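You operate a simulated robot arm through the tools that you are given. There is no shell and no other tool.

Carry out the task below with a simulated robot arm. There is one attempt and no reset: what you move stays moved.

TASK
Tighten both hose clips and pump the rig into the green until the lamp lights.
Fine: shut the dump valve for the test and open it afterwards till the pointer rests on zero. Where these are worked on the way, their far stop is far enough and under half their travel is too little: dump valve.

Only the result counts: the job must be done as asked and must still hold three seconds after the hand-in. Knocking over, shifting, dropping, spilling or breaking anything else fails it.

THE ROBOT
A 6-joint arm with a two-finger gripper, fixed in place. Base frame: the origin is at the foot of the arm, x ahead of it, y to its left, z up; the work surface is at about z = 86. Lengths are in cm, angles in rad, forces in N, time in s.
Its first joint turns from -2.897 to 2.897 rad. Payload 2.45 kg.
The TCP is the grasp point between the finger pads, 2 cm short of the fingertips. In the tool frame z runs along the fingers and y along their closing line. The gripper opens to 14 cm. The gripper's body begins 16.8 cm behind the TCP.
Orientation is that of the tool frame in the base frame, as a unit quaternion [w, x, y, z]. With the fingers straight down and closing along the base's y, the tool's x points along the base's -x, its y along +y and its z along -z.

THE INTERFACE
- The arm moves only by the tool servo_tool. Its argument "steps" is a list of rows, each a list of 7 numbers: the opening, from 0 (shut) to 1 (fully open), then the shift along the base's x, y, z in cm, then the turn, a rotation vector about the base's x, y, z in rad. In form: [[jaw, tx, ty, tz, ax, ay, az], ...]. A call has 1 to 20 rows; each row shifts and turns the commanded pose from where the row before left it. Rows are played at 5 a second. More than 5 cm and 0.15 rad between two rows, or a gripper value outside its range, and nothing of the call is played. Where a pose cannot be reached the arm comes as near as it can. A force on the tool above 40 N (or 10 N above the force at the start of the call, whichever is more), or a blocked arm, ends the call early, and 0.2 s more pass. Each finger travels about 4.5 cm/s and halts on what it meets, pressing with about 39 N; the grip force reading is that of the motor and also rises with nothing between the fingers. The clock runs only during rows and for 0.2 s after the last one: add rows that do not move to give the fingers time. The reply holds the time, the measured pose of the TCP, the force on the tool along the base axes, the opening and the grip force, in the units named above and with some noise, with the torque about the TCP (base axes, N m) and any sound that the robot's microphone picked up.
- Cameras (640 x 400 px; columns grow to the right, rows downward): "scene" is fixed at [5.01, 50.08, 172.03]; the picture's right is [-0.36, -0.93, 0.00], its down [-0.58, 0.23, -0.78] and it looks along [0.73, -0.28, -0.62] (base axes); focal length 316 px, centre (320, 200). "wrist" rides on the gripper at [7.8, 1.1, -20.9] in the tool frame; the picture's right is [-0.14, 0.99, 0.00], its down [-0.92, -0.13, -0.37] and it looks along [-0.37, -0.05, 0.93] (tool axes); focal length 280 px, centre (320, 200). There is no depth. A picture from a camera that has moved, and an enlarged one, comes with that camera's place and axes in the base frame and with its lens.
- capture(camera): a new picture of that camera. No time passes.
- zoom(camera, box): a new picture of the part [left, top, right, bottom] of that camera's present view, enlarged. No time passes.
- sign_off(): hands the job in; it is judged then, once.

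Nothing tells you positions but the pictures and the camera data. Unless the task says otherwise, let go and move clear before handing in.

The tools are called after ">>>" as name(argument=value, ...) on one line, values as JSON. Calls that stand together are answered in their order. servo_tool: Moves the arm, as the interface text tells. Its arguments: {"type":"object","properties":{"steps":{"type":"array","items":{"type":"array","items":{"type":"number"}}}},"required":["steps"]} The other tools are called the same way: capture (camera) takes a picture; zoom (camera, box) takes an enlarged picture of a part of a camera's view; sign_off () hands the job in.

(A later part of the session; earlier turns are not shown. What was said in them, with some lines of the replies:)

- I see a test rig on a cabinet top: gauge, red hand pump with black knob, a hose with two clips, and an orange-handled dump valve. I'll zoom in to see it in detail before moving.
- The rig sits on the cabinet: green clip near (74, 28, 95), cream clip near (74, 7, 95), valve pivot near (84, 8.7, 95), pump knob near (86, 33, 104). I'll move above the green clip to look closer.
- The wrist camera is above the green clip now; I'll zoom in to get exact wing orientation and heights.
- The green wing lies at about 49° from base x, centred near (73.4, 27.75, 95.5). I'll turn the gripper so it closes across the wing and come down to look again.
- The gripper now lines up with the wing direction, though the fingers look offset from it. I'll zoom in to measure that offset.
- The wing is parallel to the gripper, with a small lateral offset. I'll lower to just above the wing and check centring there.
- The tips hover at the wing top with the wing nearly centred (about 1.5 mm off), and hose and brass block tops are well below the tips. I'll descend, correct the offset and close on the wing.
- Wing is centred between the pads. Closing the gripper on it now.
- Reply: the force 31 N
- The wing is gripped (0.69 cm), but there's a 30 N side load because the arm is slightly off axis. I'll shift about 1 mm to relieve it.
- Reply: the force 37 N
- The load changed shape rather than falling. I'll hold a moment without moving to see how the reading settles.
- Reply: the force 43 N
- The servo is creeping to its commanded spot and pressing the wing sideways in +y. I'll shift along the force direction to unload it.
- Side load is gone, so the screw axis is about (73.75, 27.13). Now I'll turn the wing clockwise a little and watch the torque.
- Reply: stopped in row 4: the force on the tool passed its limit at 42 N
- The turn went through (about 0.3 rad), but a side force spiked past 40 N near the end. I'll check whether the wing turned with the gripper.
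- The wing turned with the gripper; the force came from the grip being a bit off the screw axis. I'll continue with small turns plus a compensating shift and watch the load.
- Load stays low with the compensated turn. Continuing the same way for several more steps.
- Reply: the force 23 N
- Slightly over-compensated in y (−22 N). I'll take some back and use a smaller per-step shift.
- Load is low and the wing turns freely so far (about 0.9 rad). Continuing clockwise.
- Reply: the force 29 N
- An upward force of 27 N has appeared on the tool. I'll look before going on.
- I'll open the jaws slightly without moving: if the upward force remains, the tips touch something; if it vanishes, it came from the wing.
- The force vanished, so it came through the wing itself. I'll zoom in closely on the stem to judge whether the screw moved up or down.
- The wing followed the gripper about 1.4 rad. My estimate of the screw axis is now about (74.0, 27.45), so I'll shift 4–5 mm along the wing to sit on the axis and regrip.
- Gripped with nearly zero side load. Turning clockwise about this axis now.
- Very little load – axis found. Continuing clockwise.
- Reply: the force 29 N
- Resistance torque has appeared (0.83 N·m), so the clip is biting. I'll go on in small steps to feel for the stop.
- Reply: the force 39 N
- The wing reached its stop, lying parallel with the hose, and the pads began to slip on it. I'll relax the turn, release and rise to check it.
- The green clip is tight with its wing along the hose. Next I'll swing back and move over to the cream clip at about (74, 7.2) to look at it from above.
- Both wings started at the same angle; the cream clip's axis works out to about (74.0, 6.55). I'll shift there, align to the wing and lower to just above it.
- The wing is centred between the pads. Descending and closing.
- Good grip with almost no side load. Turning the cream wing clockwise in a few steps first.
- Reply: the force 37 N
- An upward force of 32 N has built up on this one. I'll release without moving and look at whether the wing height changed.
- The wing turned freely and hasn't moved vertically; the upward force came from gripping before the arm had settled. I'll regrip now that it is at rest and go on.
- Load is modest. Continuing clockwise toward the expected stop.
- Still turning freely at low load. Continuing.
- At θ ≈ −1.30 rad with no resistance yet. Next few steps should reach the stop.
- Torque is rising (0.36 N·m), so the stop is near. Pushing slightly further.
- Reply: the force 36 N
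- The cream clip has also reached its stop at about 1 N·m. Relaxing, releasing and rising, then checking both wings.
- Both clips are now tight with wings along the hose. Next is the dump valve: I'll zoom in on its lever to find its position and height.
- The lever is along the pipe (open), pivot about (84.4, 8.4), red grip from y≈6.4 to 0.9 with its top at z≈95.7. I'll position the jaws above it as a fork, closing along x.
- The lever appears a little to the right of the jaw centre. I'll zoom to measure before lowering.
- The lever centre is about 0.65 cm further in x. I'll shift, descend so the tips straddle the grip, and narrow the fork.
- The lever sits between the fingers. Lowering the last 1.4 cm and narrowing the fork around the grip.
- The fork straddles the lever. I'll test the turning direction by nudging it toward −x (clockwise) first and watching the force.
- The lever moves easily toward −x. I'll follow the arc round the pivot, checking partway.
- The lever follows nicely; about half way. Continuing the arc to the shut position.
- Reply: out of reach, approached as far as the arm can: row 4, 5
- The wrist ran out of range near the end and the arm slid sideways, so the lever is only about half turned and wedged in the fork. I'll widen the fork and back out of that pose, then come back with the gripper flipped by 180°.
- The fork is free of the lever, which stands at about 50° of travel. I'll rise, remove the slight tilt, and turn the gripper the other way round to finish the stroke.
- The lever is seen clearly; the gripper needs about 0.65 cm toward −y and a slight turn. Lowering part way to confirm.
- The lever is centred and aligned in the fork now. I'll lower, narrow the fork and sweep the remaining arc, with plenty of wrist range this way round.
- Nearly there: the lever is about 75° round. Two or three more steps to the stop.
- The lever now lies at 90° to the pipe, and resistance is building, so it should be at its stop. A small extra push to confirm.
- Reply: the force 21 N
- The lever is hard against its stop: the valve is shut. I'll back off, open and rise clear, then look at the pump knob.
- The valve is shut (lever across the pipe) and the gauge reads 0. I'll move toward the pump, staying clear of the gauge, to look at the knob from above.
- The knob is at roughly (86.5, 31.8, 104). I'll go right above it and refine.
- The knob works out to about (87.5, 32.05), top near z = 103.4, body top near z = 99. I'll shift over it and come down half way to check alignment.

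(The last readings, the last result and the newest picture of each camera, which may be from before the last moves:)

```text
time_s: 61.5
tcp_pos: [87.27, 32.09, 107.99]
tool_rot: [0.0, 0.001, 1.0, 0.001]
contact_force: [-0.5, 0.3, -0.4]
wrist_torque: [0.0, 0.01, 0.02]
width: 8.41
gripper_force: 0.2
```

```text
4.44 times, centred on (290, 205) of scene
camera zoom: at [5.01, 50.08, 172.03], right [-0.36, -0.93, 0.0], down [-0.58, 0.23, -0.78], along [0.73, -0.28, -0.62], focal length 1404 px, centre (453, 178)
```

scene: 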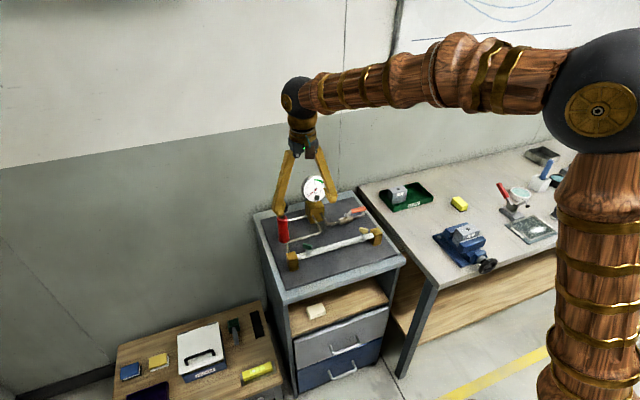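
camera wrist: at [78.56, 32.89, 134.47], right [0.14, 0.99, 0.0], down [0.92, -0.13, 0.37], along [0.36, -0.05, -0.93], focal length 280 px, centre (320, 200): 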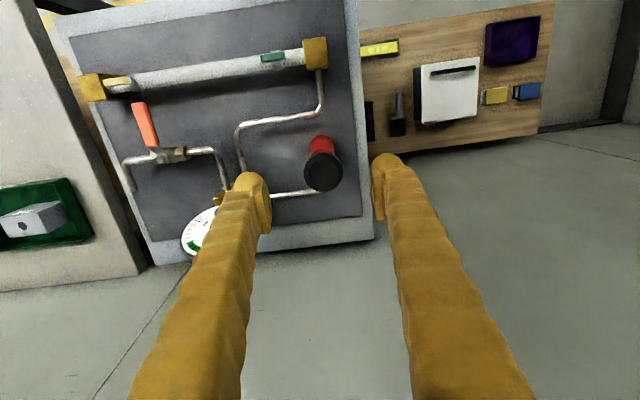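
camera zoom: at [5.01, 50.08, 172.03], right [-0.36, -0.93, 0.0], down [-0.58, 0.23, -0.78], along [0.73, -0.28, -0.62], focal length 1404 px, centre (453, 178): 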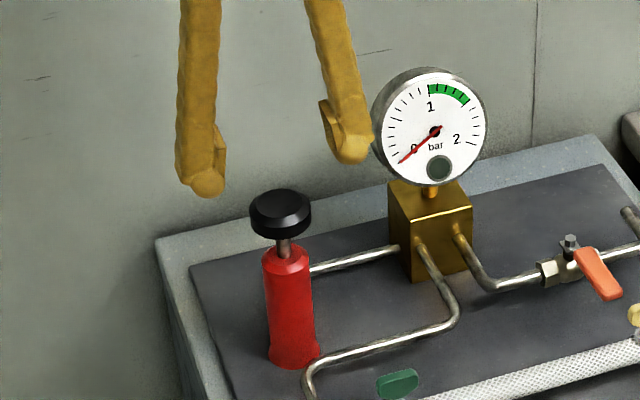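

Centred in y; the knob is roughly 0.6 cm further in x and its top is nearer z ≈ 102.6. I'll shift, descend beside it and check before closing.

>>> servo_tool(steps=[[0.6, 0.55, 0, -1.5, 0, 0, 0], [0.6, 0, 0, -2, 0, 0, 0], [0.6, 0, 0, -1.8, 0, 0, 0], [0.6, 0, 0, 0, 0, 0, 0]])

>>> zoom(camera="wrist", box=[230, 120, 410, 240])

>>> zoom(camera="scene", box=[250, 180, 330, 240])

```text
time_s: 62.5
tcp_pos: [87.84, 32.17, 102.77]
tool_rot: [0.0, 0.0, 1.0, 0.0]
contact_force: [-0.6, -0.6, -1.0]
wrist_torque: [0.0, 0.02, 0.0]
width: 8.41
gripper_force: 0.1
```

```text
3.33 times, centred on (320, 180) of wrist
camera zoom: at [79.97, 33.23, 123.61], right [0.14, 0.99, 0.0], down [0.92, -0.13, 0.37], along [0.36, -0.05, -0.93], focal length 935 px, centre (320, 267)
```

zoom: 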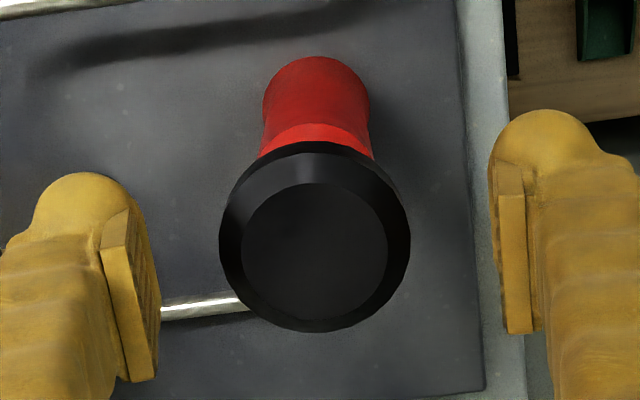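

```text
6.67 times, centred on (290, 210) of scene
camera zoom: at [5.01, 50.08, 172.03], right [-0.36, -0.93, 0.0], down [-0.58, 0.23, -0.78], along [0.73, -0.28, -0.62], focal length 2106 px, centre (520, 133)
```

zoom: 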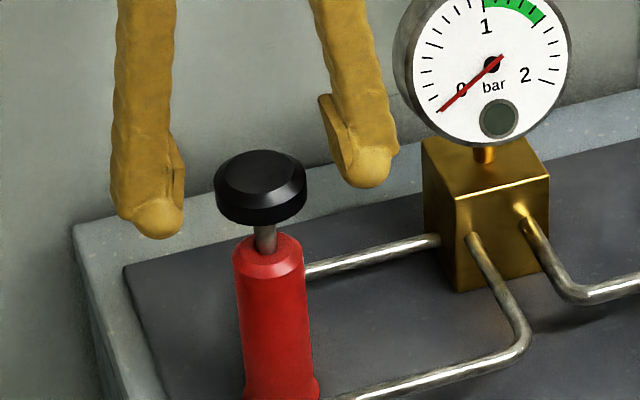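

The knob is centred between the fingers with tips about level with its bottom. Closing on it.

>>> servo_tool(steps=[[0.5, 0, -0.08, 0, 0, 0, 0], [0.4, 0, 0, 0, 0, 0, 0], [0.3, 0, 0, 0, 0, 0, 0], [0.25, 0, 0, 0, 0, 0, 0], [0.25, 0, 0, 0, 0, 0, 0]])

>>> zoom(camera="scene", box=[250, 180, 330, 240])

```text
time_s: 63.7
tcp_pos: [87.77, 32.13, 102.74]
tool_rot: [0.0, 0.0, 1.0, 0.001]
contact_force: [-2.5, -17.1, -0.4]
wrist_torque: [-0.14, 0.02, -0.03]
width: 4.67
gripper_force: 39.1
```

```text
6.67 times, centred on (290, 210) of scene
camera zoom: at [5.01, 50.08, 172.03], right [-0.36, -0.93, 0.0], down [-0.58, 0.23, -0.78], along [0.73, -0.28, -0.62], focal length 2106 px, centre (520, 133)
```

zoom: 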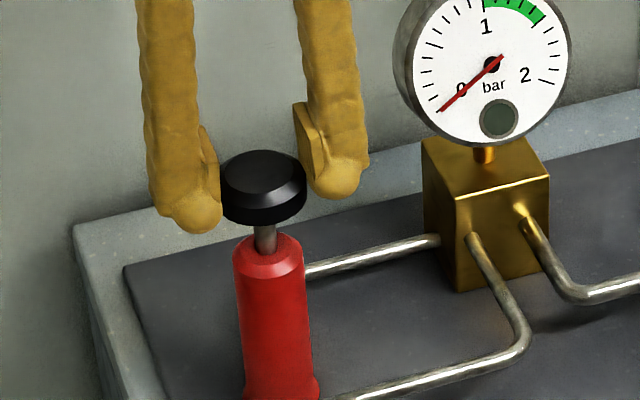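

Knob gripped (4.67 cm). I'll trim the small side load, then push down gently and watch the force and the gauge.

>>> servo_tool(steps=[[0.25, 0, -0.07, 0, 0, 0, 0], [0.25, 0, 0, -0.3, 0, 0, 0], [0.25, 0, 0, -0.3, 0, 0, 0], [0.25, 0, 0, 0, 0, 0, 0]])

>>> zoom(camera="scene", box=[250, 170, 340, 240])

```text
time_s: 64.7
tcp_pos: [87.71, 32.17, 102.07]
tool_rot: [0.0, 0.0, 1.0, 0.001]
contact_force: [9.2, -8.6, 2.4]
wrist_torque: [-0.09, -0.26, 0.02]
width: 4.63
gripper_force: 44.6
```

```text
5.71 times, centred on (295, 205) of scene
camera zoom: at [5.01, 50.08, 172.03], right [-0.36, -0.93, 0.0], down [-0.58, 0.23, -0.78], along [0.73, -0.28, -0.62], focal length 1805 px, centre (463, 171)
```

zoom: 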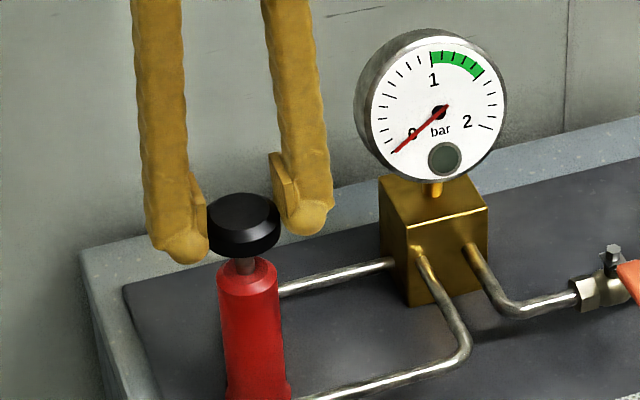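

The knob slides down easily (2 N). Continuing the down stroke to its stop.

>>> servo_tool(steps=[[0.25, 0.02, 0, -0.3, 0, 0, 0], [0.25, 0, 0, -0.3, 0, 0, 0], [0.25, 0, 0, -0.3, 0, 0, 0], [0.25, 0, 0, 0, 0, 0, 0]])

>>> zoom(camera="scene", box=[250, 170, 340, 240])

```text
time_s: 65.7
tcp_pos: [87.76, 32.01, 101.2]
tool_rot: [-0.001, 0.0, 1.0, 0.001]
contact_force: [-4.0, -5.8, 4.5]
wrist_torque: [-0.08, 0.13, -0.06]
width: 4.64
gripper_force: 45.3
```

```text
5.71 times, centred on (295, 205) of scene
camera zoom: at [5.01, 50.08, 172.03], right [-0.36, -0.93, 0.0], down [-0.58, 0.23, -0.78], along [0.73, -0.28, -0.62], focal length 1805 px, centre (463, 171)
```

zoom: 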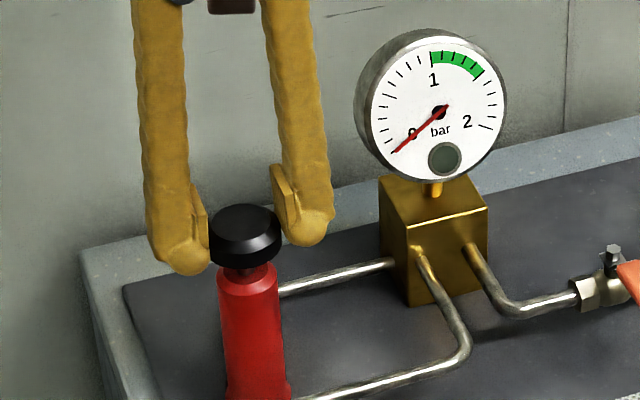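

Still moving at low force; the gauge is still at 0. Going further down.

>>> servo_tool(steps=[[0.25, 0, 0, -0.25, 0, 0, 0], [0.25, 0, 0, -0.25, 0, 0, 0], [0.25, 0, 0, -0.25, 0, 0, 0], [0.25, 0, 0, 0, 0, 0, 0]])

>>> zoom(camera="scene", box=[250, 170, 340, 240])

```text
time_s: 66.7
tcp_pos: [87.67, 32.04, 100.58]
tool_rot: [0.0, 0.0, 1.0, 0.001]
contact_force: [-14.3, 3.7, 6.1]
wrist_torque: [0.05, 0.16, 0.0]
width: 4.65
gripper_force: 44.7
```

```text
5.71 times, centred on (295, 205) of scene
camera zoom: at [5.01, 50.08, 172.03], right [-0.36, -0.93, 0.0], down [-0.58, 0.23, -0.78], along [0.73, -0.28, -0.62], focal length 1805 px, centre (463, 171)
```

zoom: 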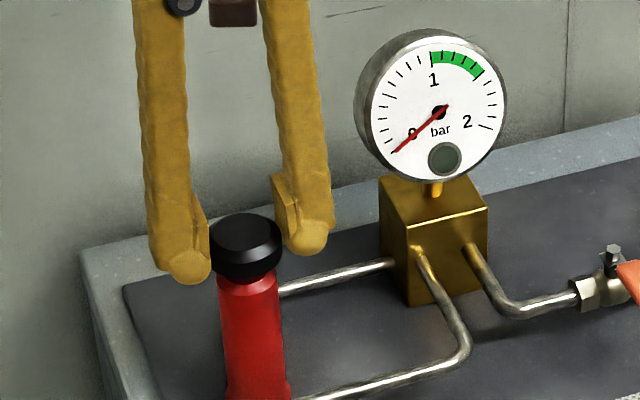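

Force rises slowly like a return spring, and the knob is close to the body. A bit further to complete the stroke.

>>> servo_tool(steps=[[0.25, -0.04, 0, -0.2, 0, 0, 0], [0.25, 0, 0, -0.2, 0, 0, 0], [0.25, 0, 0, 0, 0, 0, 0]])

>>> zoom(camera="scene", box=[250, 170, 340, 240])

```text
time_s: 67.5
tcp_pos: [87.84, 32.19, 100.01]
tool_rot: [0.001, -0.001, 1.0, 0.001]
contact_force: [-11.6, 6.7, 7.0]
wrist_torque: [0.09, 0.03, 0.06]
width: 4.62
gripper_force: 45.2
```

```text
5.71 times, centred on (295, 205) of scene
camera zoom: at [5.01, 50.08, 172.03], right [-0.36, -0.93, 0.0], down [-0.58, 0.23, -0.78], along [0.73, -0.28, -0.62], focal length 1805 px, centre (463, 171)
```

zoom: 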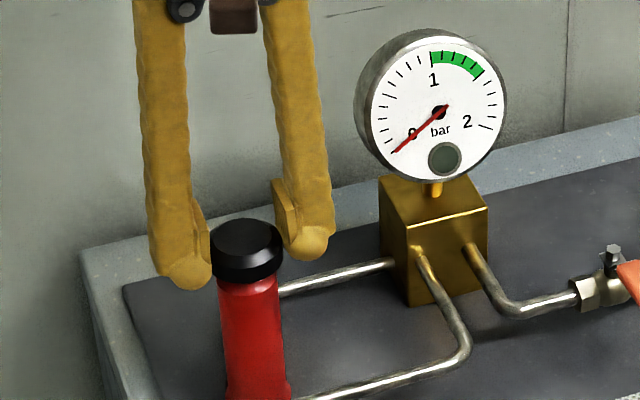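

Still moving without a stop. Continuing in small steps.

>>> servo_tool(steps=[[0.25, -0.03, 0.03, -0.2, 0, 0, 0], [0.25, 0, 0, -0.2, 0, 0, 0], [0.25, 0, 0, 0, 0, 0, 0]])

>>> zoom(camera="scene", box=[250, 170, 340, 240])

```text
time_s: 68.3
tcp_pos: [87.68, 32.1, 99.67]
tool_rot: [0.001, 0.0, 1.0, 0.001]
contact_force: [-2.3, 3.3, 30.8]
wrist_torque: [0.06, -0.05, -0.02]
width: 4.63
gripper_force: 45.2
```

```text
5.71 times, centred on (295, 205) of scene
camera zoom: at [5.01, 50.08, 172.03], right [-0.36, -0.93, 0.0], down [-0.58, 0.23, -0.78], along [0.73, -0.28, -0.62], focal length 1805 px, centre (463, 171)
```

zoom: 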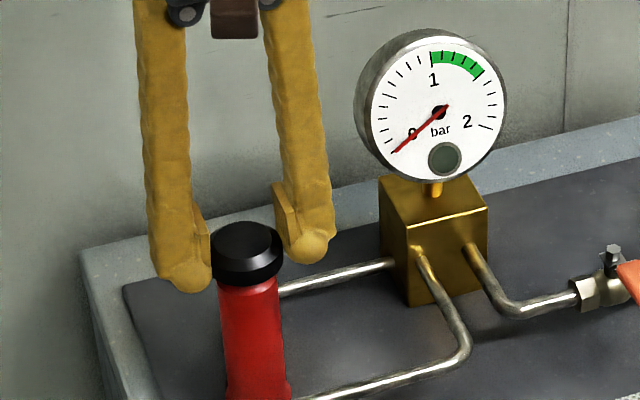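

Bottom stop reached (31 N) after about 3 cm. I'll look closely at the gauge needle.

>>> zoom(camera="scene", box=[298, 172, 330, 200])

>>> zoom(camera="scene", box=[240, 160, 400, 280])

```text
14.29 times, centred on (314, 186) of scene
camera zoom: at [5.01, 50.08, 172.03], right [-0.36, -0.93, 0.0], down [-0.58, 0.23, -0.78], along [0.73, -0.28, -0.62], focal length 4512 px, centre (406, 400)
```

zoom: 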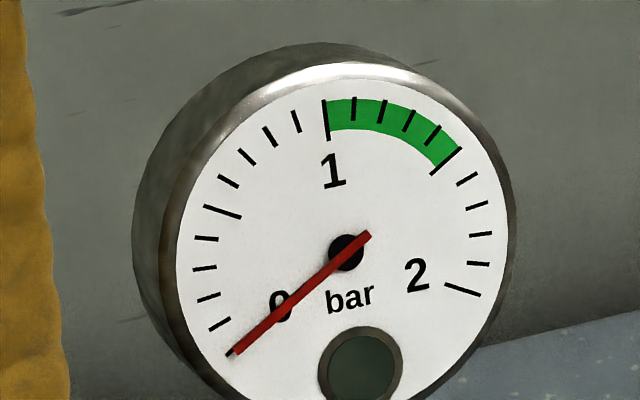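

```text
3.33 times, centred on (320, 220) of scene
camera zoom: at [5.01, 50.08, 172.03], right [-0.36, -0.93, 0.0], down [-0.58, 0.23, -0.78], along [0.73, -0.28, -0.62], focal length 1053 px, centre (320, 133)
```

zoom: 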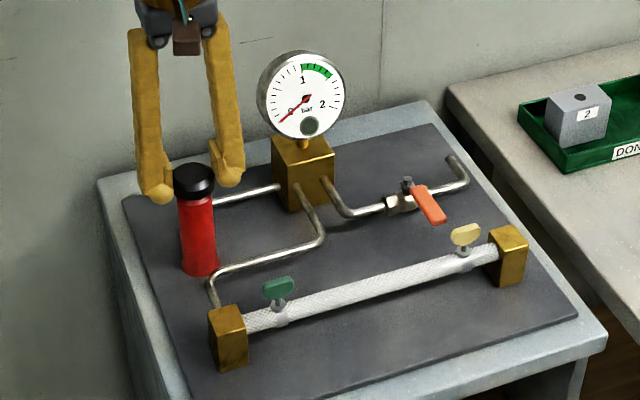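

Needle still at 0 (scale 0–2, green 1.0–1.4). The first stroke was very slow, so I'll do one full up stroke and a brisker down stroke, then check the gauge.

>>> servo_tool(steps=[[0.25, 0, 0, 0.8, 0, 0, 0], [0.25, 0, 0, 0.8, 0, 0, 0], [0.25, 0, 0, 0.8, 0, 0, 0], [0.25, 0, 0, 0.6, 0, 0, 0], [0.25, 0, 0, 0, 0, 0, 0]])

>>> zoom(camera="scene", box=[250, 170, 340, 240])

```text
time_s: 69.5
tcp_pos: [87.83, 31.93, 102.69]
tool_rot: [0.001, -0.001, 1.0, 0.001]
contact_force: [22.6, 2.6, -1.0]
wrist_torque: [0.04, -0.28, 0.0]
width: 4.67
gripper_force: 45.1
```

```text
5.71 times, centred on (295, 205) of scene
camera zoom: at [5.01, 50.08, 172.03], right [-0.36, -0.93, 0.0], down [-0.58, 0.23, -0.78], along [0.73, -0.28, -0.62], focal length 1805 px, centre (463, 171)
```

zoom: 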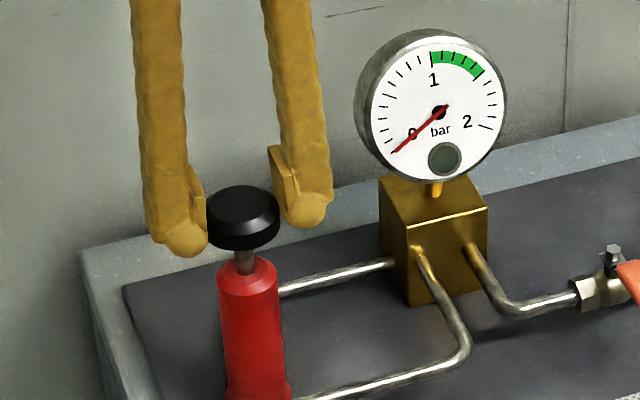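

Knob is back at the top. Now a brisk down stroke.

>>> servo_tool(steps=[[0.25, 0.05, 0, -1.0, 0, 0, 0], [0.25, 0, 0, -1.0, 0, 0, 0], [0.25, 0, 0, -0.95, 0, 0, 0]])

>>> zoom(camera="scene", box=[298, 172, 330, 200])

```text
time_s: 70.3
tcp_pos: [87.73, 32.0, 99.88]
tool_rot: [-0.001, 0.0, 1.0, 0.001]
contact_force: [17.0, -3.2, 13.9]
wrist_torque: [-0.02, 0.02, 0.0]
width: 4.66
gripper_force: 45.5
```

```text
14.29 times, centred on (314, 186) of scene
camera zoom: at [5.01, 50.08, 172.03], right [-0.36, -0.93, 0.0], down [-0.58, 0.23, -0.78], along [0.73, -0.28, -0.62], focal length 4512 px, centre (406, 400)
```

zoom: 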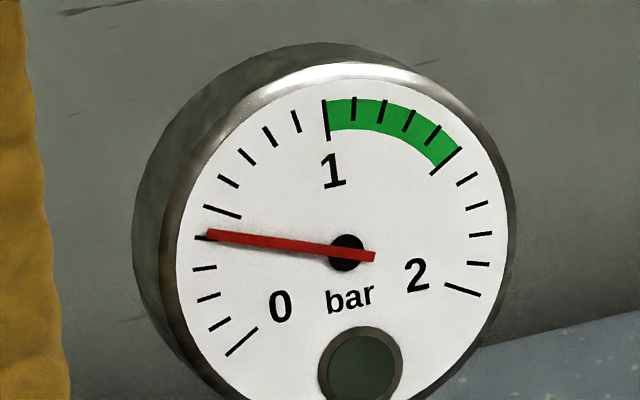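

A brisk stroke raised the gauge to about 0.4 bar. I'll hold briefly to see whether the pressure keeps.

>>> servo_tool(steps=[[0.25, -0.05, 0, 0, 0, 0, 0], [0.25, 0, 0, 0, 0, 0, 0], [0.25, 0, 0, 0, 0, 0, 0]])

>>> zoom(camera="scene", box=[298, 172, 330, 200])

```text
time_s: 71.1
tcp_pos: [87.81, 32.08, 99.79]
tool_rot: [-0.001, 0.0, 1.0, 0.001]
contact_force: [14.9, -3.3, 21.4]
wrist_torque: [-0.06, -0.22, -0.02]
width: 4.66
gripper_force: 44.9
```

```text
14.29 times, centred on (314, 186) of scene
camera zoom: at [5.01, 50.08, 172.03], right [-0.36, -0.93, 0.0], down [-0.58, 0.23, -0.78], along [0.73, -0.28, -0.62], focal length 4512 px, centre (406, 400)
```

zoom: 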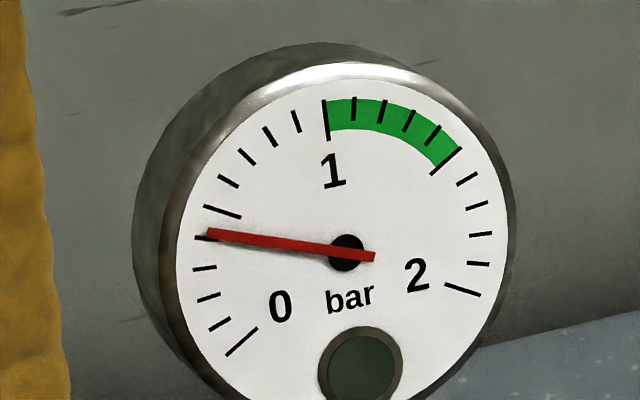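

Pressure holds at 0.4, so the clips and valve are tight. Next stroke should bring about 0.8.

>>> servo_tool(steps=[[0.25, 0.05, 0, 0.8, 0, 0, 0], [0.25, 0, 0, 0.8, 0, 0, 0], [0.25, 0, 0, 0.8, 0, 0, 0], [0.25, 0, 0, 0.55, 0, 0, 0], [0.25, 0, 0, 0, 0, 0, 0]])

>>> servo_tool(steps=[[0.25, 0, 0, -1.0, 0, 0, 0], [0.25, 0, 0, -1.0, 0, 0, 0], [0.25, 0, 0, -0.95, 0, 0, 0]])

>>> zoom(camera="scene", box=[298, 172, 330, 200])

```text
time_s: 72.3
tcp_pos: [87.75, 31.96, 102.62]
tool_rot: [-0.001, 0.001, 1.0, 0.002]
contact_force: [-6.6, -4.8, -2.7]
wrist_torque: [-0.08, 0.15, -0.02]
width: 4.62
gripper_force: 45.5
```

```text
time_s: 73.1
tcp_pos: [87.81, 32.07, 99.77]
tool_rot: [0.0, -0.001, 1.0, 0.0]
contact_force: [-26.9, 3.4, 14.1]
wrist_torque: [-0.01, 0.54, 0.03]
width: 4.65
gripper_force: 44.8
```

```text
14.29 times, centred on (314, 186) of scene
camera zoom: at [5.01, 50.08, 172.03], right [-0.36, -0.93, 0.0], down [-0.58, 0.23, -0.78], along [0.73, -0.28, -0.62], focal length 4512 px, centre (406, 400)
```

zoom: 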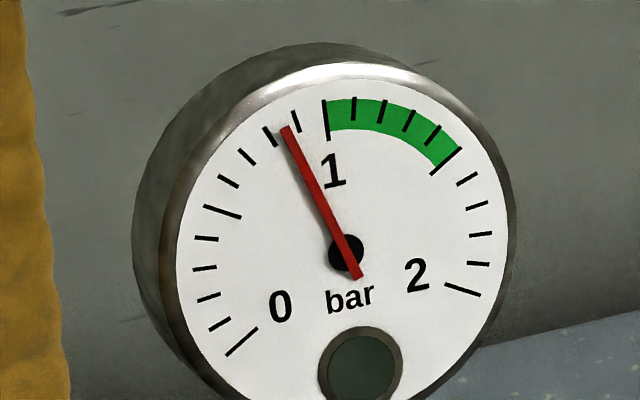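

Gauge is now about 0.85. One more stroke should land near 1.25–1.3, in the green.

>>> servo_tool(steps=[[0.25, -0.06, 0, 0.8, 0, 0, 0], [0.25, 0, 0, 0.8, 0, 0, 0], [0.25, 0, 0, 0.8, 0, 0, 0], [0.25, 0, 0, 0.55, 0, 0, 0], [0.25, 0, 0, 0, 0, 0, 0]])

>>> zoom(camera="scene", box=[298, 172, 330, 200])

```text
time_s: 74.3
tcp_pos: [87.66, 32.08, 102.62]
tool_rot: [0.001, 0.0, 1.0, 0.0]
contact_force: [10.8, 4.8, 2.4]
wrist_torque: [0.05, -0.24, 0.0]
width: 4.66
gripper_force: 45.2
```

```text
14.29 times, centred on (314, 186) of scene
camera zoom: at [5.01, 50.08, 172.03], right [-0.36, -0.93, 0.0], down [-0.58, 0.23, -0.78], along [0.73, -0.28, -0.62], focal length 4512 px, centre (406, 400)
```

zoom: 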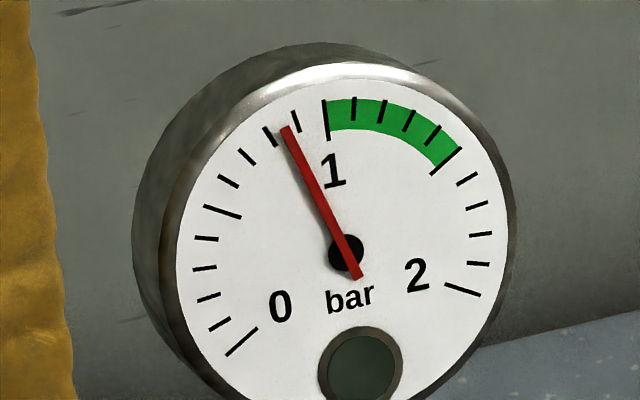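

Holding at 0.85. I'll use a slightly shorter down stroke (2.5 cm) to land near the middle of the green.

>>> servo_tool(steps=[[0.25, 0.02, 0, -1.0, 0, 0, 0], [0.25, 0, 0, -1.0, 0, 0, 0], [0.25, 0, 0, -0.5, 0, 0, 0]])

>>> zoom(camera="scene", box=[298, 172, 330, 200])

```text
time_s: 75.1
tcp_pos: [87.79, 32.03, 100.2]
tool_rot: [-0.001, 0.001, 1.0, 0.001]
contact_force: [2.0, 17.7, 6.2]
wrist_torque: [0.18, 0.01, 0.02]
width: 4.67
gripper_force: 44.6
```

```text
14.29 times, centred on (314, 186) of scene
camera zoom: at [5.01, 50.08, 172.03], right [-0.36, -0.93, 0.0], down [-0.58, 0.23, -0.78], along [0.73, -0.28, -0.62], focal length 4512 px, centre (406, 400)
```

zoom: 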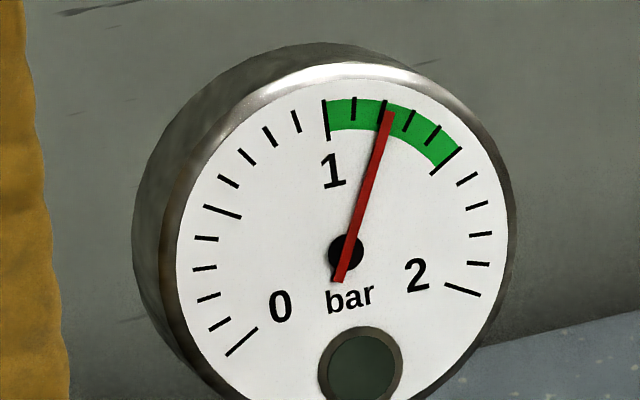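

The needle is in the green at about 1.22. The lamp isn't lit yet, so I'll hold still for a couple of seconds.

>>> servo_tool(steps=[[0.25, 0, 0.04, 0, 0, 0, 0], [0.25, 0, 0, 0, 0, 0, 0], [0.25, 0, 0, 0, 0, 0, 0], [0.25, 0, 0, 0, 0, 0, 0], [0.25, 0, 0, 0, 0, 0, 0], [0.25, 0, 0, 0, 0, 0, 0]])

>>> zoom(camera="scene", box=[298, 172, 330, 200])

```text
time_s: 76.5
tcp_pos: [87.68, 32.05, 100.25]
tool_rot: [0.0, 0.0, 1.0, 0.001]
contact_force: [2.0, 15.7, 7.4]
wrist_torque: [0.16, -0.08, 0.05]
width: 4.65
gripper_force: 45.1
```

```text
14.29 times, centred on (314, 186) of scene
camera zoom: at [5.01, 50.08, 172.03], right [-0.36, -0.93, 0.0], down [-0.58, 0.23, -0.78], along [0.73, -0.28, -0.62], focal length 4512 px, centre (406, 400)
```

zoom: 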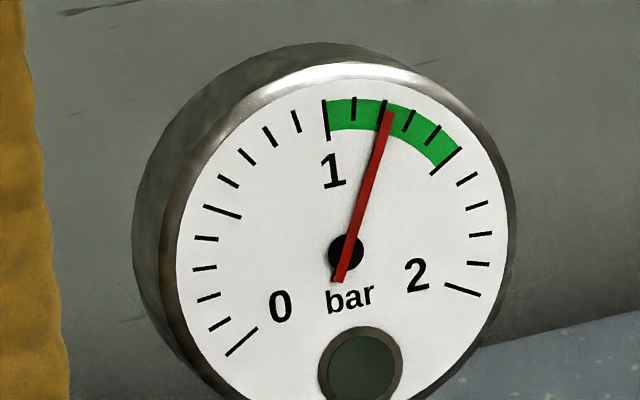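

Pressure holds steady at 1.22 but the lamp is still dark; I'll wait a few seconds more.

>>> servo_tool(steps=[[0.25, 0, 0, 0, 0, 0, 0], [0.25, 0, 0, 0, 0, 0, 0], [0.25, 0, 0, 0, 0, 0, 0], [0.25, 0, 0, 0, 0, 0, 0], [0.25, 0, 0, 0, 0, 0, 0], [0.25, 0, 0, 0, 0, 0, 0], [0.25, 0, 0, 0, 0, 0, 0], [0.25, 0, 0, 0, 0, 0, 0], [0.25, 0, 0, 0, 0, 0, 0], [0.25, 0, 0, 0, 0, 0, 0], [0.25, 0, 0, 0, 0, 0, 0], [0.25, 0, 0, 0, 0, 0, 0]])

>>> zoom(camera="scene", box=[298, 172, 330, 200])

```text
time_s: 79.1
tcp_pos: [87.75, 32.08, 100.17]
tool_rot: [0.0, 0.0, 1.0, 0.002]
contact_force: [1.9, 12.7, 6.3]
wrist_torque: [0.15, -0.05, 0.02]
width: 4.65
gripper_force: 45.1
```

```text
14.29 times, centred on (314, 186) of scene
camera zoom: at [5.01, 50.08, 172.03], right [-0.36, -0.93, 0.0], down [-0.58, 0.23, -0.78], along [0.73, -0.28, -0.62], focal length 4512 px, centre (406, 400)
```

zoom: 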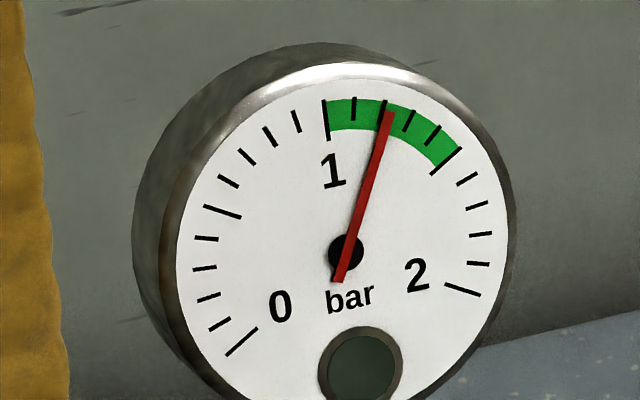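

Still dark after 4 s in the green. I'll wait longer before trying anything else.

>>> servo_tool(steps=[[0.25, 0, 0, 0, 0, 0, 0], [0.25, 0, 0, 0, 0, 0, 0], [0.25, 0, 0, 0, 0, 0, 0], [0.25, 0, 0, 0, 0, 0, 0], [0.25, 0, 0, 0, 0, 0, 0], [0.25, 0, 0, 0, 0, 0, 0], [0.25, 0, 0, 0, 0, 0, 0], [0.25, 0, 0, 0, 0, 0, 0], [0.25, 0, 0, 0, 0, 0, 0], [0.25, 0, 0, 0, 0, 0, 0], [0.25, 0, 0, 0, 0, 0, 0], [0.25, 0, 0, 0, 0, 0, 0], [0.25, 0, 0, 0, 0, 0, 0], [0.25, 0, 0, 0, 0, 0, 0], [0.25, 0, 0, 0, 0, 0, 0], [0.25, 0, 0, 0, 0, 0, 0]])

>>> zoom(camera="scene", box=[298, 172, 330, 200])

```text
time_s: 82.5
tcp_pos: [87.63, 32.11, 100.14]
tool_rot: [0.0, 0.0, 1.0, 0.001]
contact_force: [1.0, 7.8, 6.3]
wrist_torque: [0.1, -0.04, 0.01]
width: 4.66
gripper_force: 44.9
```

```text
14.29 times, centred on (314, 186) of scene
camera zoom: at [5.01, 50.08, 172.03], right [-0.36, -0.93, 0.0], down [-0.58, 0.23, -0.78], along [0.73, -0.28, -0.62], focal length 4512 px, centre (406, 400)
```

zoom: 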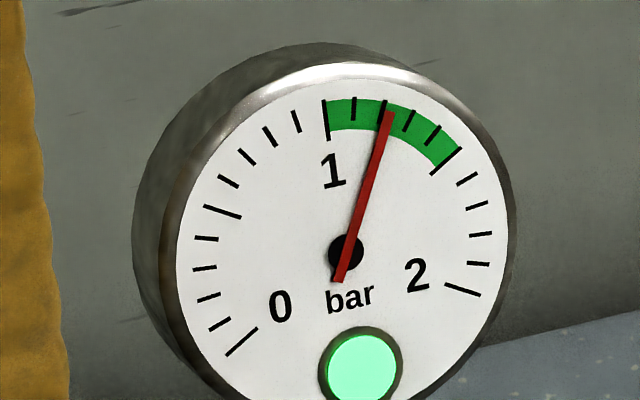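

The lamp is lit at 1.22 bar. Now I'll let the knob back up gently, release it and rise clear.

>>> servo_tool(steps=[[0.25, 0, 0.03, 0.6, 0, 0, 0], [0.25, 0, 0, 0.6, 0, 0, 0], [0.25, 0, 0, 0.6, 0, 0, 0], [0.25, 0, 0, 0.6, 0, 0, 0], [0.25, 0, 0, 0, 0, 0, 0], [0.4, 0, 0, 0, 0, 0, 0], [0.6, 0, 0, 0, 0, 0, 0], [0.6, 0, 0, 0, 0, 0, 0], [0.6, 0, 0, 3, 0, 0, 0], [0.6, 0, 0, 4, 0, 0, 0], [0.6, 0, 0, 4, 0, 0, 0], [0.6, 0, 0, 0, 0, 0, 0]])

>>> zoom(camera="scene", box=[240, 160, 400, 280])

```text
time_s: 85.1
tcp_pos: [87.76, 32.19, 113.76]
tool_rot: [0.0, 0.0, 1.0, 0.001]
contact_force: [-0.4, 0.3, -0.1]
wrist_torque: [-0.02, -0.01, -0.04]
width: 8.41
gripper_force: 0.1
```

```text
3.33 times, centred on (320, 220) of scene
camera zoom: at [5.01, 50.08, 172.03], right [-0.36, -0.93, 0.0], down [-0.58, 0.23, -0.78], along [0.73, -0.28, -0.62], focal length 1053 px, centre (320, 133)
```

zoom: 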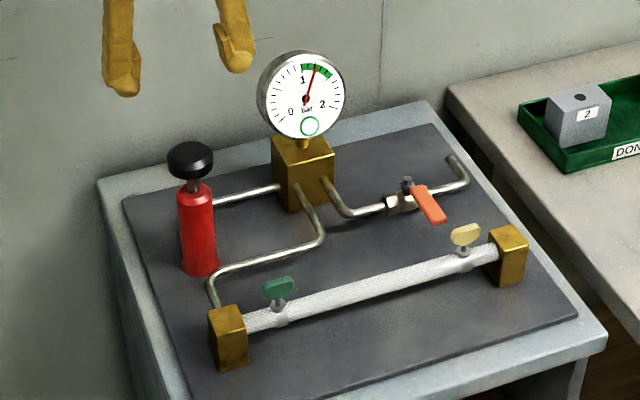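

Lamp lit and knob released. Now back to the valve to open it: moving over the lever, which points toward −x at about (80.1, 8.0).

>>> servo_tool(steps=[[0.5, -4, 0, 0, 0, 0, 0], [0.4, -3.66, -2, 0, 0, 0, 0], [0.4, 0, -4.4, -1, 0, 0, 0], [0.4, 0, -4.4, -1, 0, 0, 0], [0.4, 0, -4.4, -1, 0, 0, 0], [0.4, 0, -4.4, -1, 0, 0, 0], [0.4, 0, -4.5, -1, 0, 0, 0], [0.4, 0, 0, -3, 0, 0, 0], [0.4, 0, 0, -3, 0, 0, 0], [0.4, 0, 0, -3, 0, 0, 0], [0.4, 0, 0, 0, 0, 0, 0]])

>>> zoom(camera="wrist", box=[230, 100, 410, 220])

>>> zoom(camera="scene", box=[330, 180, 400, 240])

```text
time_s: 87.5
tcp_pos: [80.22, 8.09, 99.6]
tool_rot: [0.0, 0.0, 1.0, 0.001]
contact_force: [-0.4, -0.5, 0.5]
wrist_torque: [-0.03, -0.03, 0.0]
width: 5.57
gripper_force: 0.2
```

```text
3.33 times, centred on (320, 160) of wrist
camera zoom: at [72.26, 9.13, 120.37], right [0.14, 0.99, 0.0], down [0.92, -0.13, 0.37], along [0.36, -0.05, -0.93], focal length 935 px, centre (320, 333)
```

zoom: 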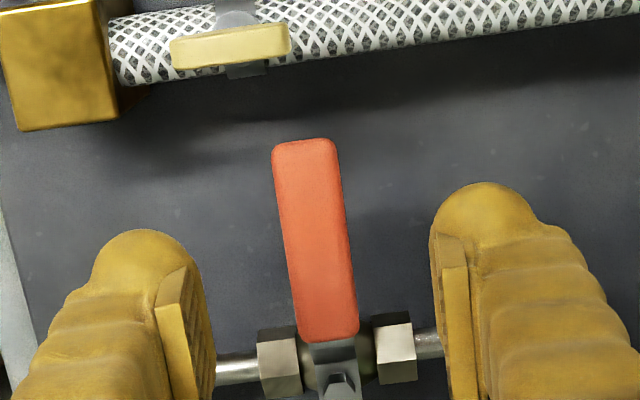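

```text
6.67 times, centred on (365, 210) of scene
camera zoom: at [5.01, 50.08, 172.03], right [-0.36, -0.93, 0.0], down [-0.58, 0.23, -0.78], along [0.73, -0.28, -0.62], focal length 2106 px, centre (20, 133)
```

zoom: 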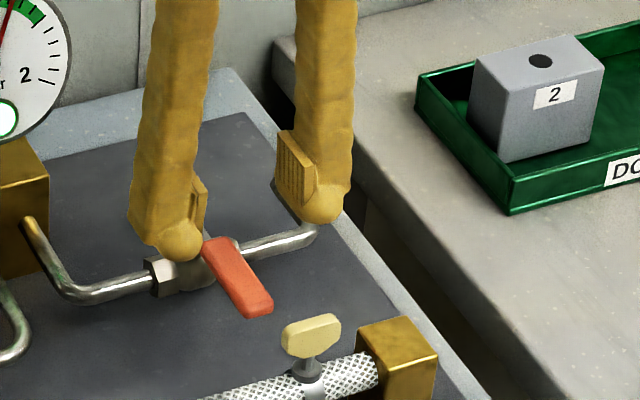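

The lever is centred in the fork. Descending, narrowing and sweeping it back toward the open position, checking partway.

>>> servo_tool(steps=[[0.4, 0.1, -0.1, -2, 0, 0, 0], [0.4, 0, 0, -2.05, 0, 0, 0], [0.25, 0, 0, 0, 0, 0, 0], [0.18, 0, 0, 0, 0, 0, 0], [0.18, 0, 0, 0, 0, 0, 0], [0.18, 0.034, -0.562, 0, 0, 0, 0.12], [0.18, 0.1, -0.554, 0, 0, 0, 0.12], [0.18, 0.167, -0.539, 0, 0, 0, 0.12], [0.18, 0.23, -0.515, 0, 0, 0, 0.12], [0.18, 0.29, -0.483, 0, 0, 0, 0.12], [0.18, 0, 0, 0, 0, 0, 0]])

>>> zoom(camera="wrist", box=[250, 110, 390, 220])

>>> zoom(camera="scene", box=[290, 170, 390, 240])

```text
time_s: 89.9
tcp_pos: [80.95, 5.17, 95.64]
tool_rot: [0.0, -0.295, 0.955, 0.001]
contact_force: [-0.8, 1.7, -0.3]
wrist_torque: [0.03, 0.04, 0.0]
width: 2.63
gripper_force: 0.5
```

```text
3.64 times, centred on (320, 165) of wrist
camera zoom: at [73.95, 1.66, 116.5], right [-0.45, 0.89, 0.0], down [0.83, 0.41, 0.37], along [0.33, 0.17, -0.93], focal length 1020 px, centre (320, 327)
```

zoom: 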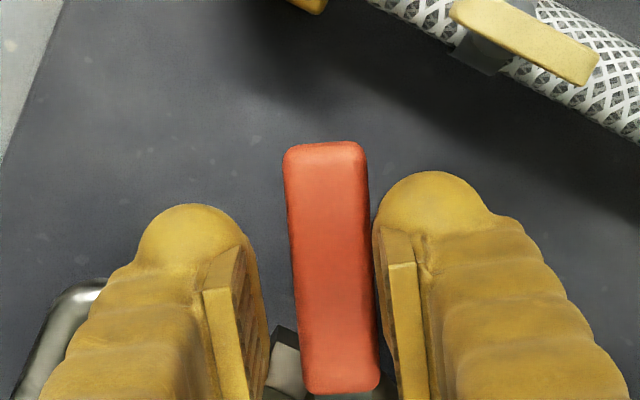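

```text
5.71 times, centred on (340, 205) of scene
camera zoom: at [5.01, 50.08, 172.03], right [-0.36, -0.93, 0.0], down [-0.58, 0.23, -0.78], along [0.73, -0.28, -0.62], focal length 1805 px, centre (206, 171)
```

zoom: 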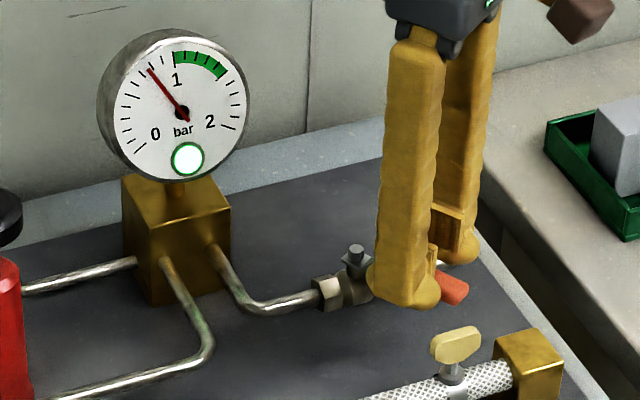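

Pressure is bleeding off and the lamp stays lit. Continuing the arc to full open.

>>> servo_tool(steps=[[0.18, 0.345, -0.446, 0, 0, 0, 0.12], [0.18, 0.396, -0.4, 0, 0, 0, 0.12], [0.18, 0.442, -0.351, 0, 0, 0, 0.12], [0.18, 0.48, -0.295, 0, 0, 0, 0.12], [0.18, 0.512, -0.235, 0, 0, 0, 0.12], [0.18, 0, 0, 0, 0, 0, 0]])

>>> zoom(camera="wrist", box=[250, 110, 390, 220])

>>> zoom(camera="scene", box=[290, 170, 390, 240])

```text
time_s: 91.3
tcp_pos: [83.09, 3.56, 95.57]
tool_rot: [0.0, -0.565, 0.825, 0.001]
contact_force: [-1.5, 1.0, 0.1]
wrist_torque: [0.02, -0.01, -0.01]
width: 2.64
gripper_force: 0.4
```

```text
3.64 times, centred on (320, 165) of wrist
camera zoom: at [79.33, -3.29, 116.45], right [-0.87, 0.49, 0.0], down [0.45, 0.81, 0.37], along [0.18, 0.32, -0.93], focal length 1020 px, centre (320, 327)
```

zoom: 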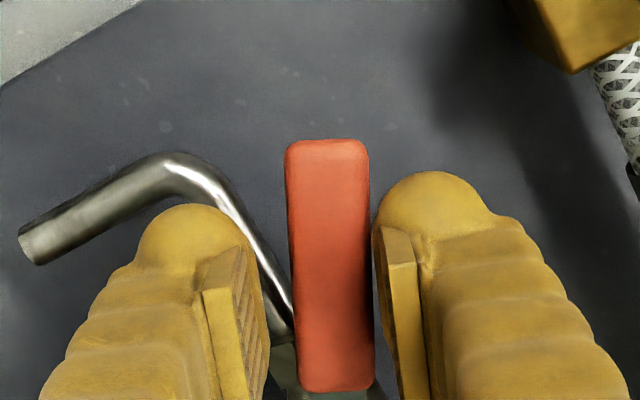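

```text
5.71 times, centred on (340, 205) of scene
camera zoom: at [5.01, 50.08, 172.03], right [-0.36, -0.93, 0.0], down [-0.58, 0.23, -0.78], along [0.73, -0.28, -0.62], focal length 1805 px, centre (206, 171)
```

zoom: 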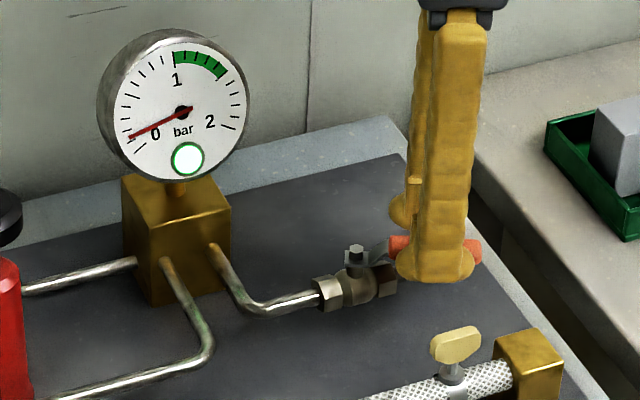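

Gauge nearly at zero with the lamp still lit. Finishing the lever's travel to its open stop.

>>> servo_tool(steps=[[0.18, 0.537, -0.173, 0, 0, 0, 0.12], [0.18, 0.553, -0.107, 0, 0, 0, 0.12], [0.18, 0.562, -0.04, 0, 0, 0, 0.1], [0.18, 0.4, 0, 0, 0, 0, 0.03], [0.18, 0, 0, 0, 0, 0, 0]])

>>> zoom(camera="wrist", box=[250, 110, 390, 220])

>>> zoom(camera="scene", box=[290, 170, 390, 240])

```text
time_s: 92.5
tcp_pos: [85.23, 3.32, 95.44]
tool_rot: [0.001, 0.707, -0.707, 0.0]
contact_force: [-2.9, -0.7, -0.1]
wrist_torque: [-0.01, 0.01, 0.03]
width: 2.64
gripper_force: 0.9
```

```text
3.64 times, centred on (320, 165) of wrist
camera zoom: at [84.2, -4.54, 116.44], right [-0.99, 0.14, 0.0], down [0.13, 0.92, 0.37], along [0.05, 0.36, -0.93], focal length 1020 px, centre (320, 327)
```

zoom: 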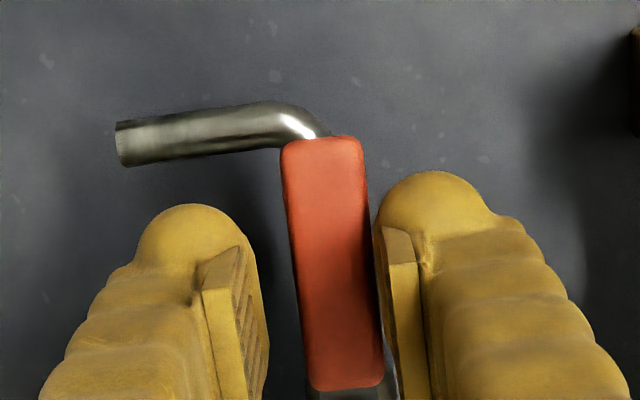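

```text
5.71 times, centred on (340, 205) of scene
camera zoom: at [5.01, 50.08, 172.03], right [-0.36, -0.93, 0.0], down [-0.58, 0.23, -0.78], along [0.73, -0.28, -0.62], focal length 1805 px, centre (206, 171)
```

zoom: 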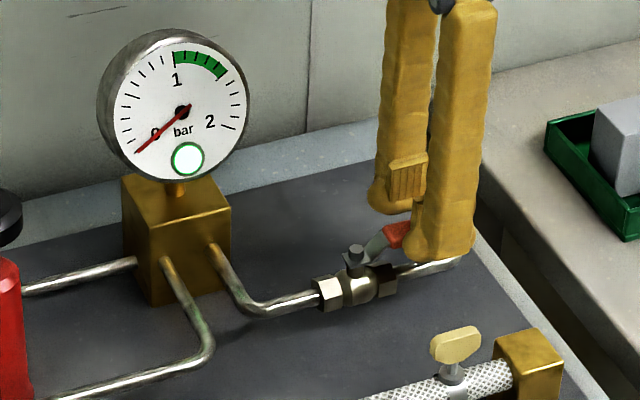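

The needle is at 0, lamp on, and the lever is nearly along the pipe. One last small push to its stop.

>>> servo_tool(steps=[[0.18, 0.25, 0, 0, 0, 0, 0], [0.18, 0.2, 0, 0, 0, 0, 0], [0.18, 0, 0, 0, 0, 0, 0]])

>>> zoom(camera="wrist", box=[250, 110, 390, 220])

>>> zoom(camera="scene", box=[298, 172, 330, 200])

```text
time_s: 93.3
tcp_pos: [85.62, 3.27, 95.58]
tool_rot: [0.0, 0.707, -0.707, 0.0]
contact_force: [-10.9, 3.0, 6.8]
wrist_torque: [0.03, 0.21, -0.03]
width: 3.28
gripper_force: 5.3
```

```text
3.64 times, centred on (320, 165) of wrist
camera zoom: at [84.66, -4.55, 116.39], right [-0.99, 0.14, 0.0], down [0.13, 0.92, 0.37], along [0.05, 0.36, -0.93], focal length 1020 px, centre (320, 327)
```

zoom: 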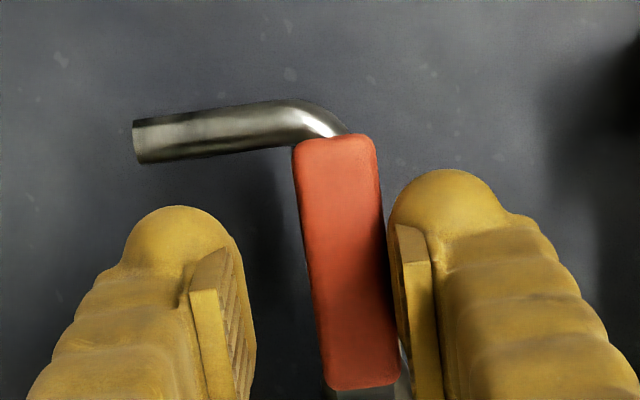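

```text
14.29 times, centred on (314, 186) of scene
camera zoom: at [5.01, 50.08, 172.03], right [-0.36, -0.93, 0.0], down [-0.58, 0.23, -0.78], along [0.73, -0.28, -0.62], focal length 4512 px, centre (406, 400)
```

zoom: 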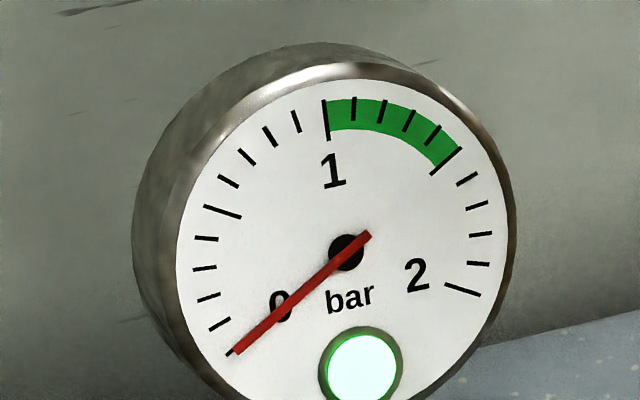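

The lever is at its open stop, pointer on zero, lamp lit. Backing off, opening and rising clear.

>>> servo_tool(steps=[[0.22, -0.4, 0, 0, 0, 0, 0], [0.3, -0.2, 0, 0, 0, 0, 0], [0.35, 0, 0, 0, 0, 0, 0], [0.35, 0, 0, 3, 0, 0, 0], [0.35, 0, 0, 4, 0, 0, 0], [0.35, 0, 0, 4, 0, 0, 0], [0.35, -3, 0, 4, 0, 0, 0], [0.35, -4, 0, 3, 0, 0, 0], [0.35, -4, 0, 2, 0, 0, 0], [0.35, 0, 0, 0, 0, 0, 0]])

>>> capture(camera="scene")

>>> zoom(camera="scene", box=[240, 160, 400, 280])

>>> zoom(camera="scene", box=[340, 195, 390, 245])

>>> capture(camera="wrist")

```text
time_s: 95.5
tcp_pos: [74.08, 3.23, 115.53]
tool_rot: [0.0, -0.707, 0.707, 0.0]
contact_force: [0.5, -0.9, 1.1]
wrist_torque: [-0.02, 0.03, -0.01]
width: 4.92
gripper_force: 0.0
```

```text
taken
```

scene: 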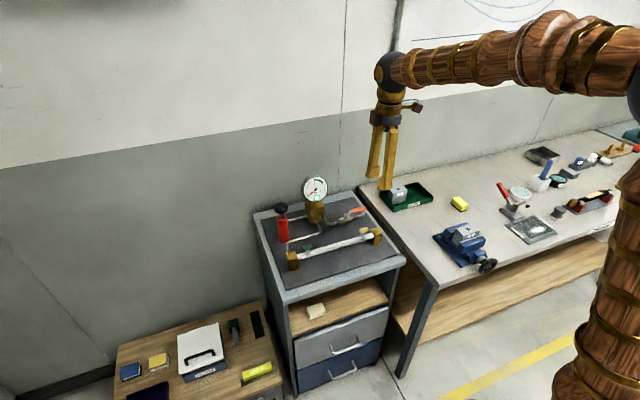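

```text
3.33 times, centred on (320, 220) of scene
camera zoom: at [5.01, 50.08, 172.03], right [-0.36, -0.93, 0.0], down [-0.58, 0.23, -0.78], along [0.73, -0.28, -0.62], focal length 1053 px, centre (320, 133)
```

zoom: 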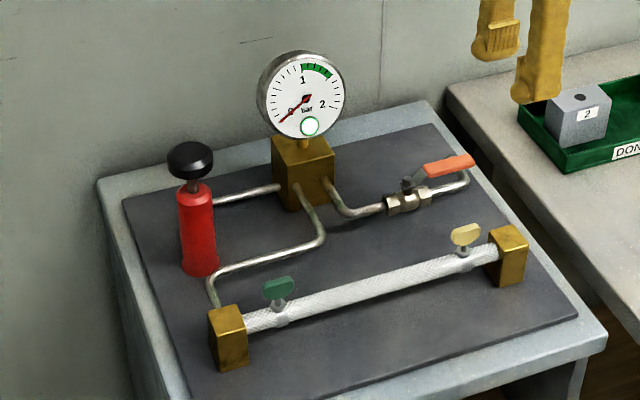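

```text
8.00 times, centred on (365, 220) of scene
camera zoom: at [5.01, 50.08, 172.03], right [-0.36, -0.93, 0.0], down [-0.58, 0.23, -0.78], along [0.73, -0.28, -0.62], focal length 2527 px, centre (-40, 40)
```

zoom: 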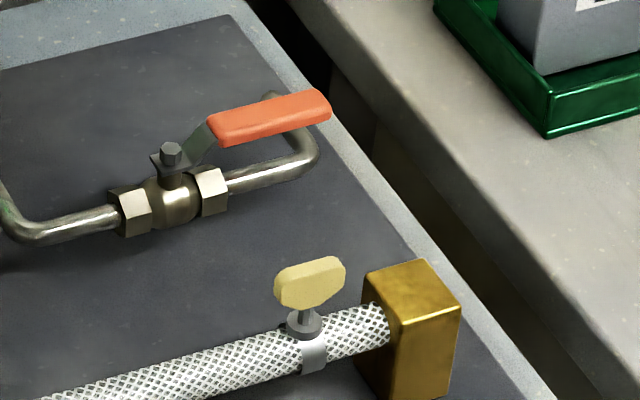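

```text
taken
camera wrist: at [73.0, -4.57, 136.45], right [-0.99, 0.14, 0.0], down [0.13, 0.92, 0.37], along [0.05, 0.36, -0.93], focal length 280 px, centre (320, 200)
```

wrist: 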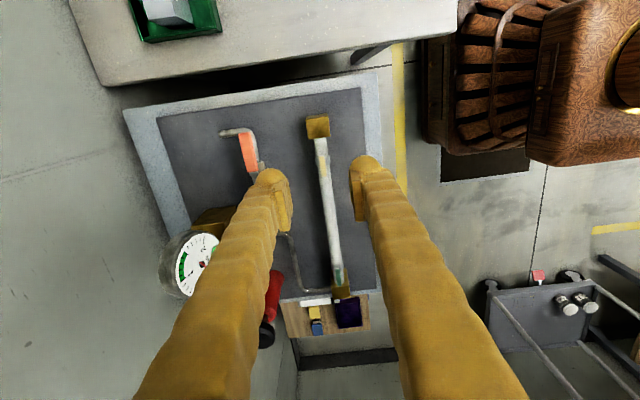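

Both clips are tight with their wings along the hose. The valve is back at its open stop, the pointer rests on zero, the lamp is lit, and nothing else has moved. The arm is clear, so I'm handing in.

>>> sign_off()

```text
The job is handed in.
```

The job is done and handed in; I haven't been told the verdict.

- **Hose clips:** both are turned clockwise to their stops, at about 1 N·m, with the wings lying along the hose.
- **Pressure test:** with the dump valve shut against its stop, I pumped the rig to about 1.22 bar, inside the 1.0–1.4 green band. It held there without leaking, and the lamp lit after several seconds.
- **Dump valve:** it is back at its open stop, the pointer rests on zero, and the lamp stayed lit after the pressure was released.

Partway through shutting the valve, the wrist ran out of turning range and the lever slipped back to about half travel. I turned the gripper round and finished the stroke. The final pictures showed nothing else on the rig or benches moved, and the arm was clear before I handed in.
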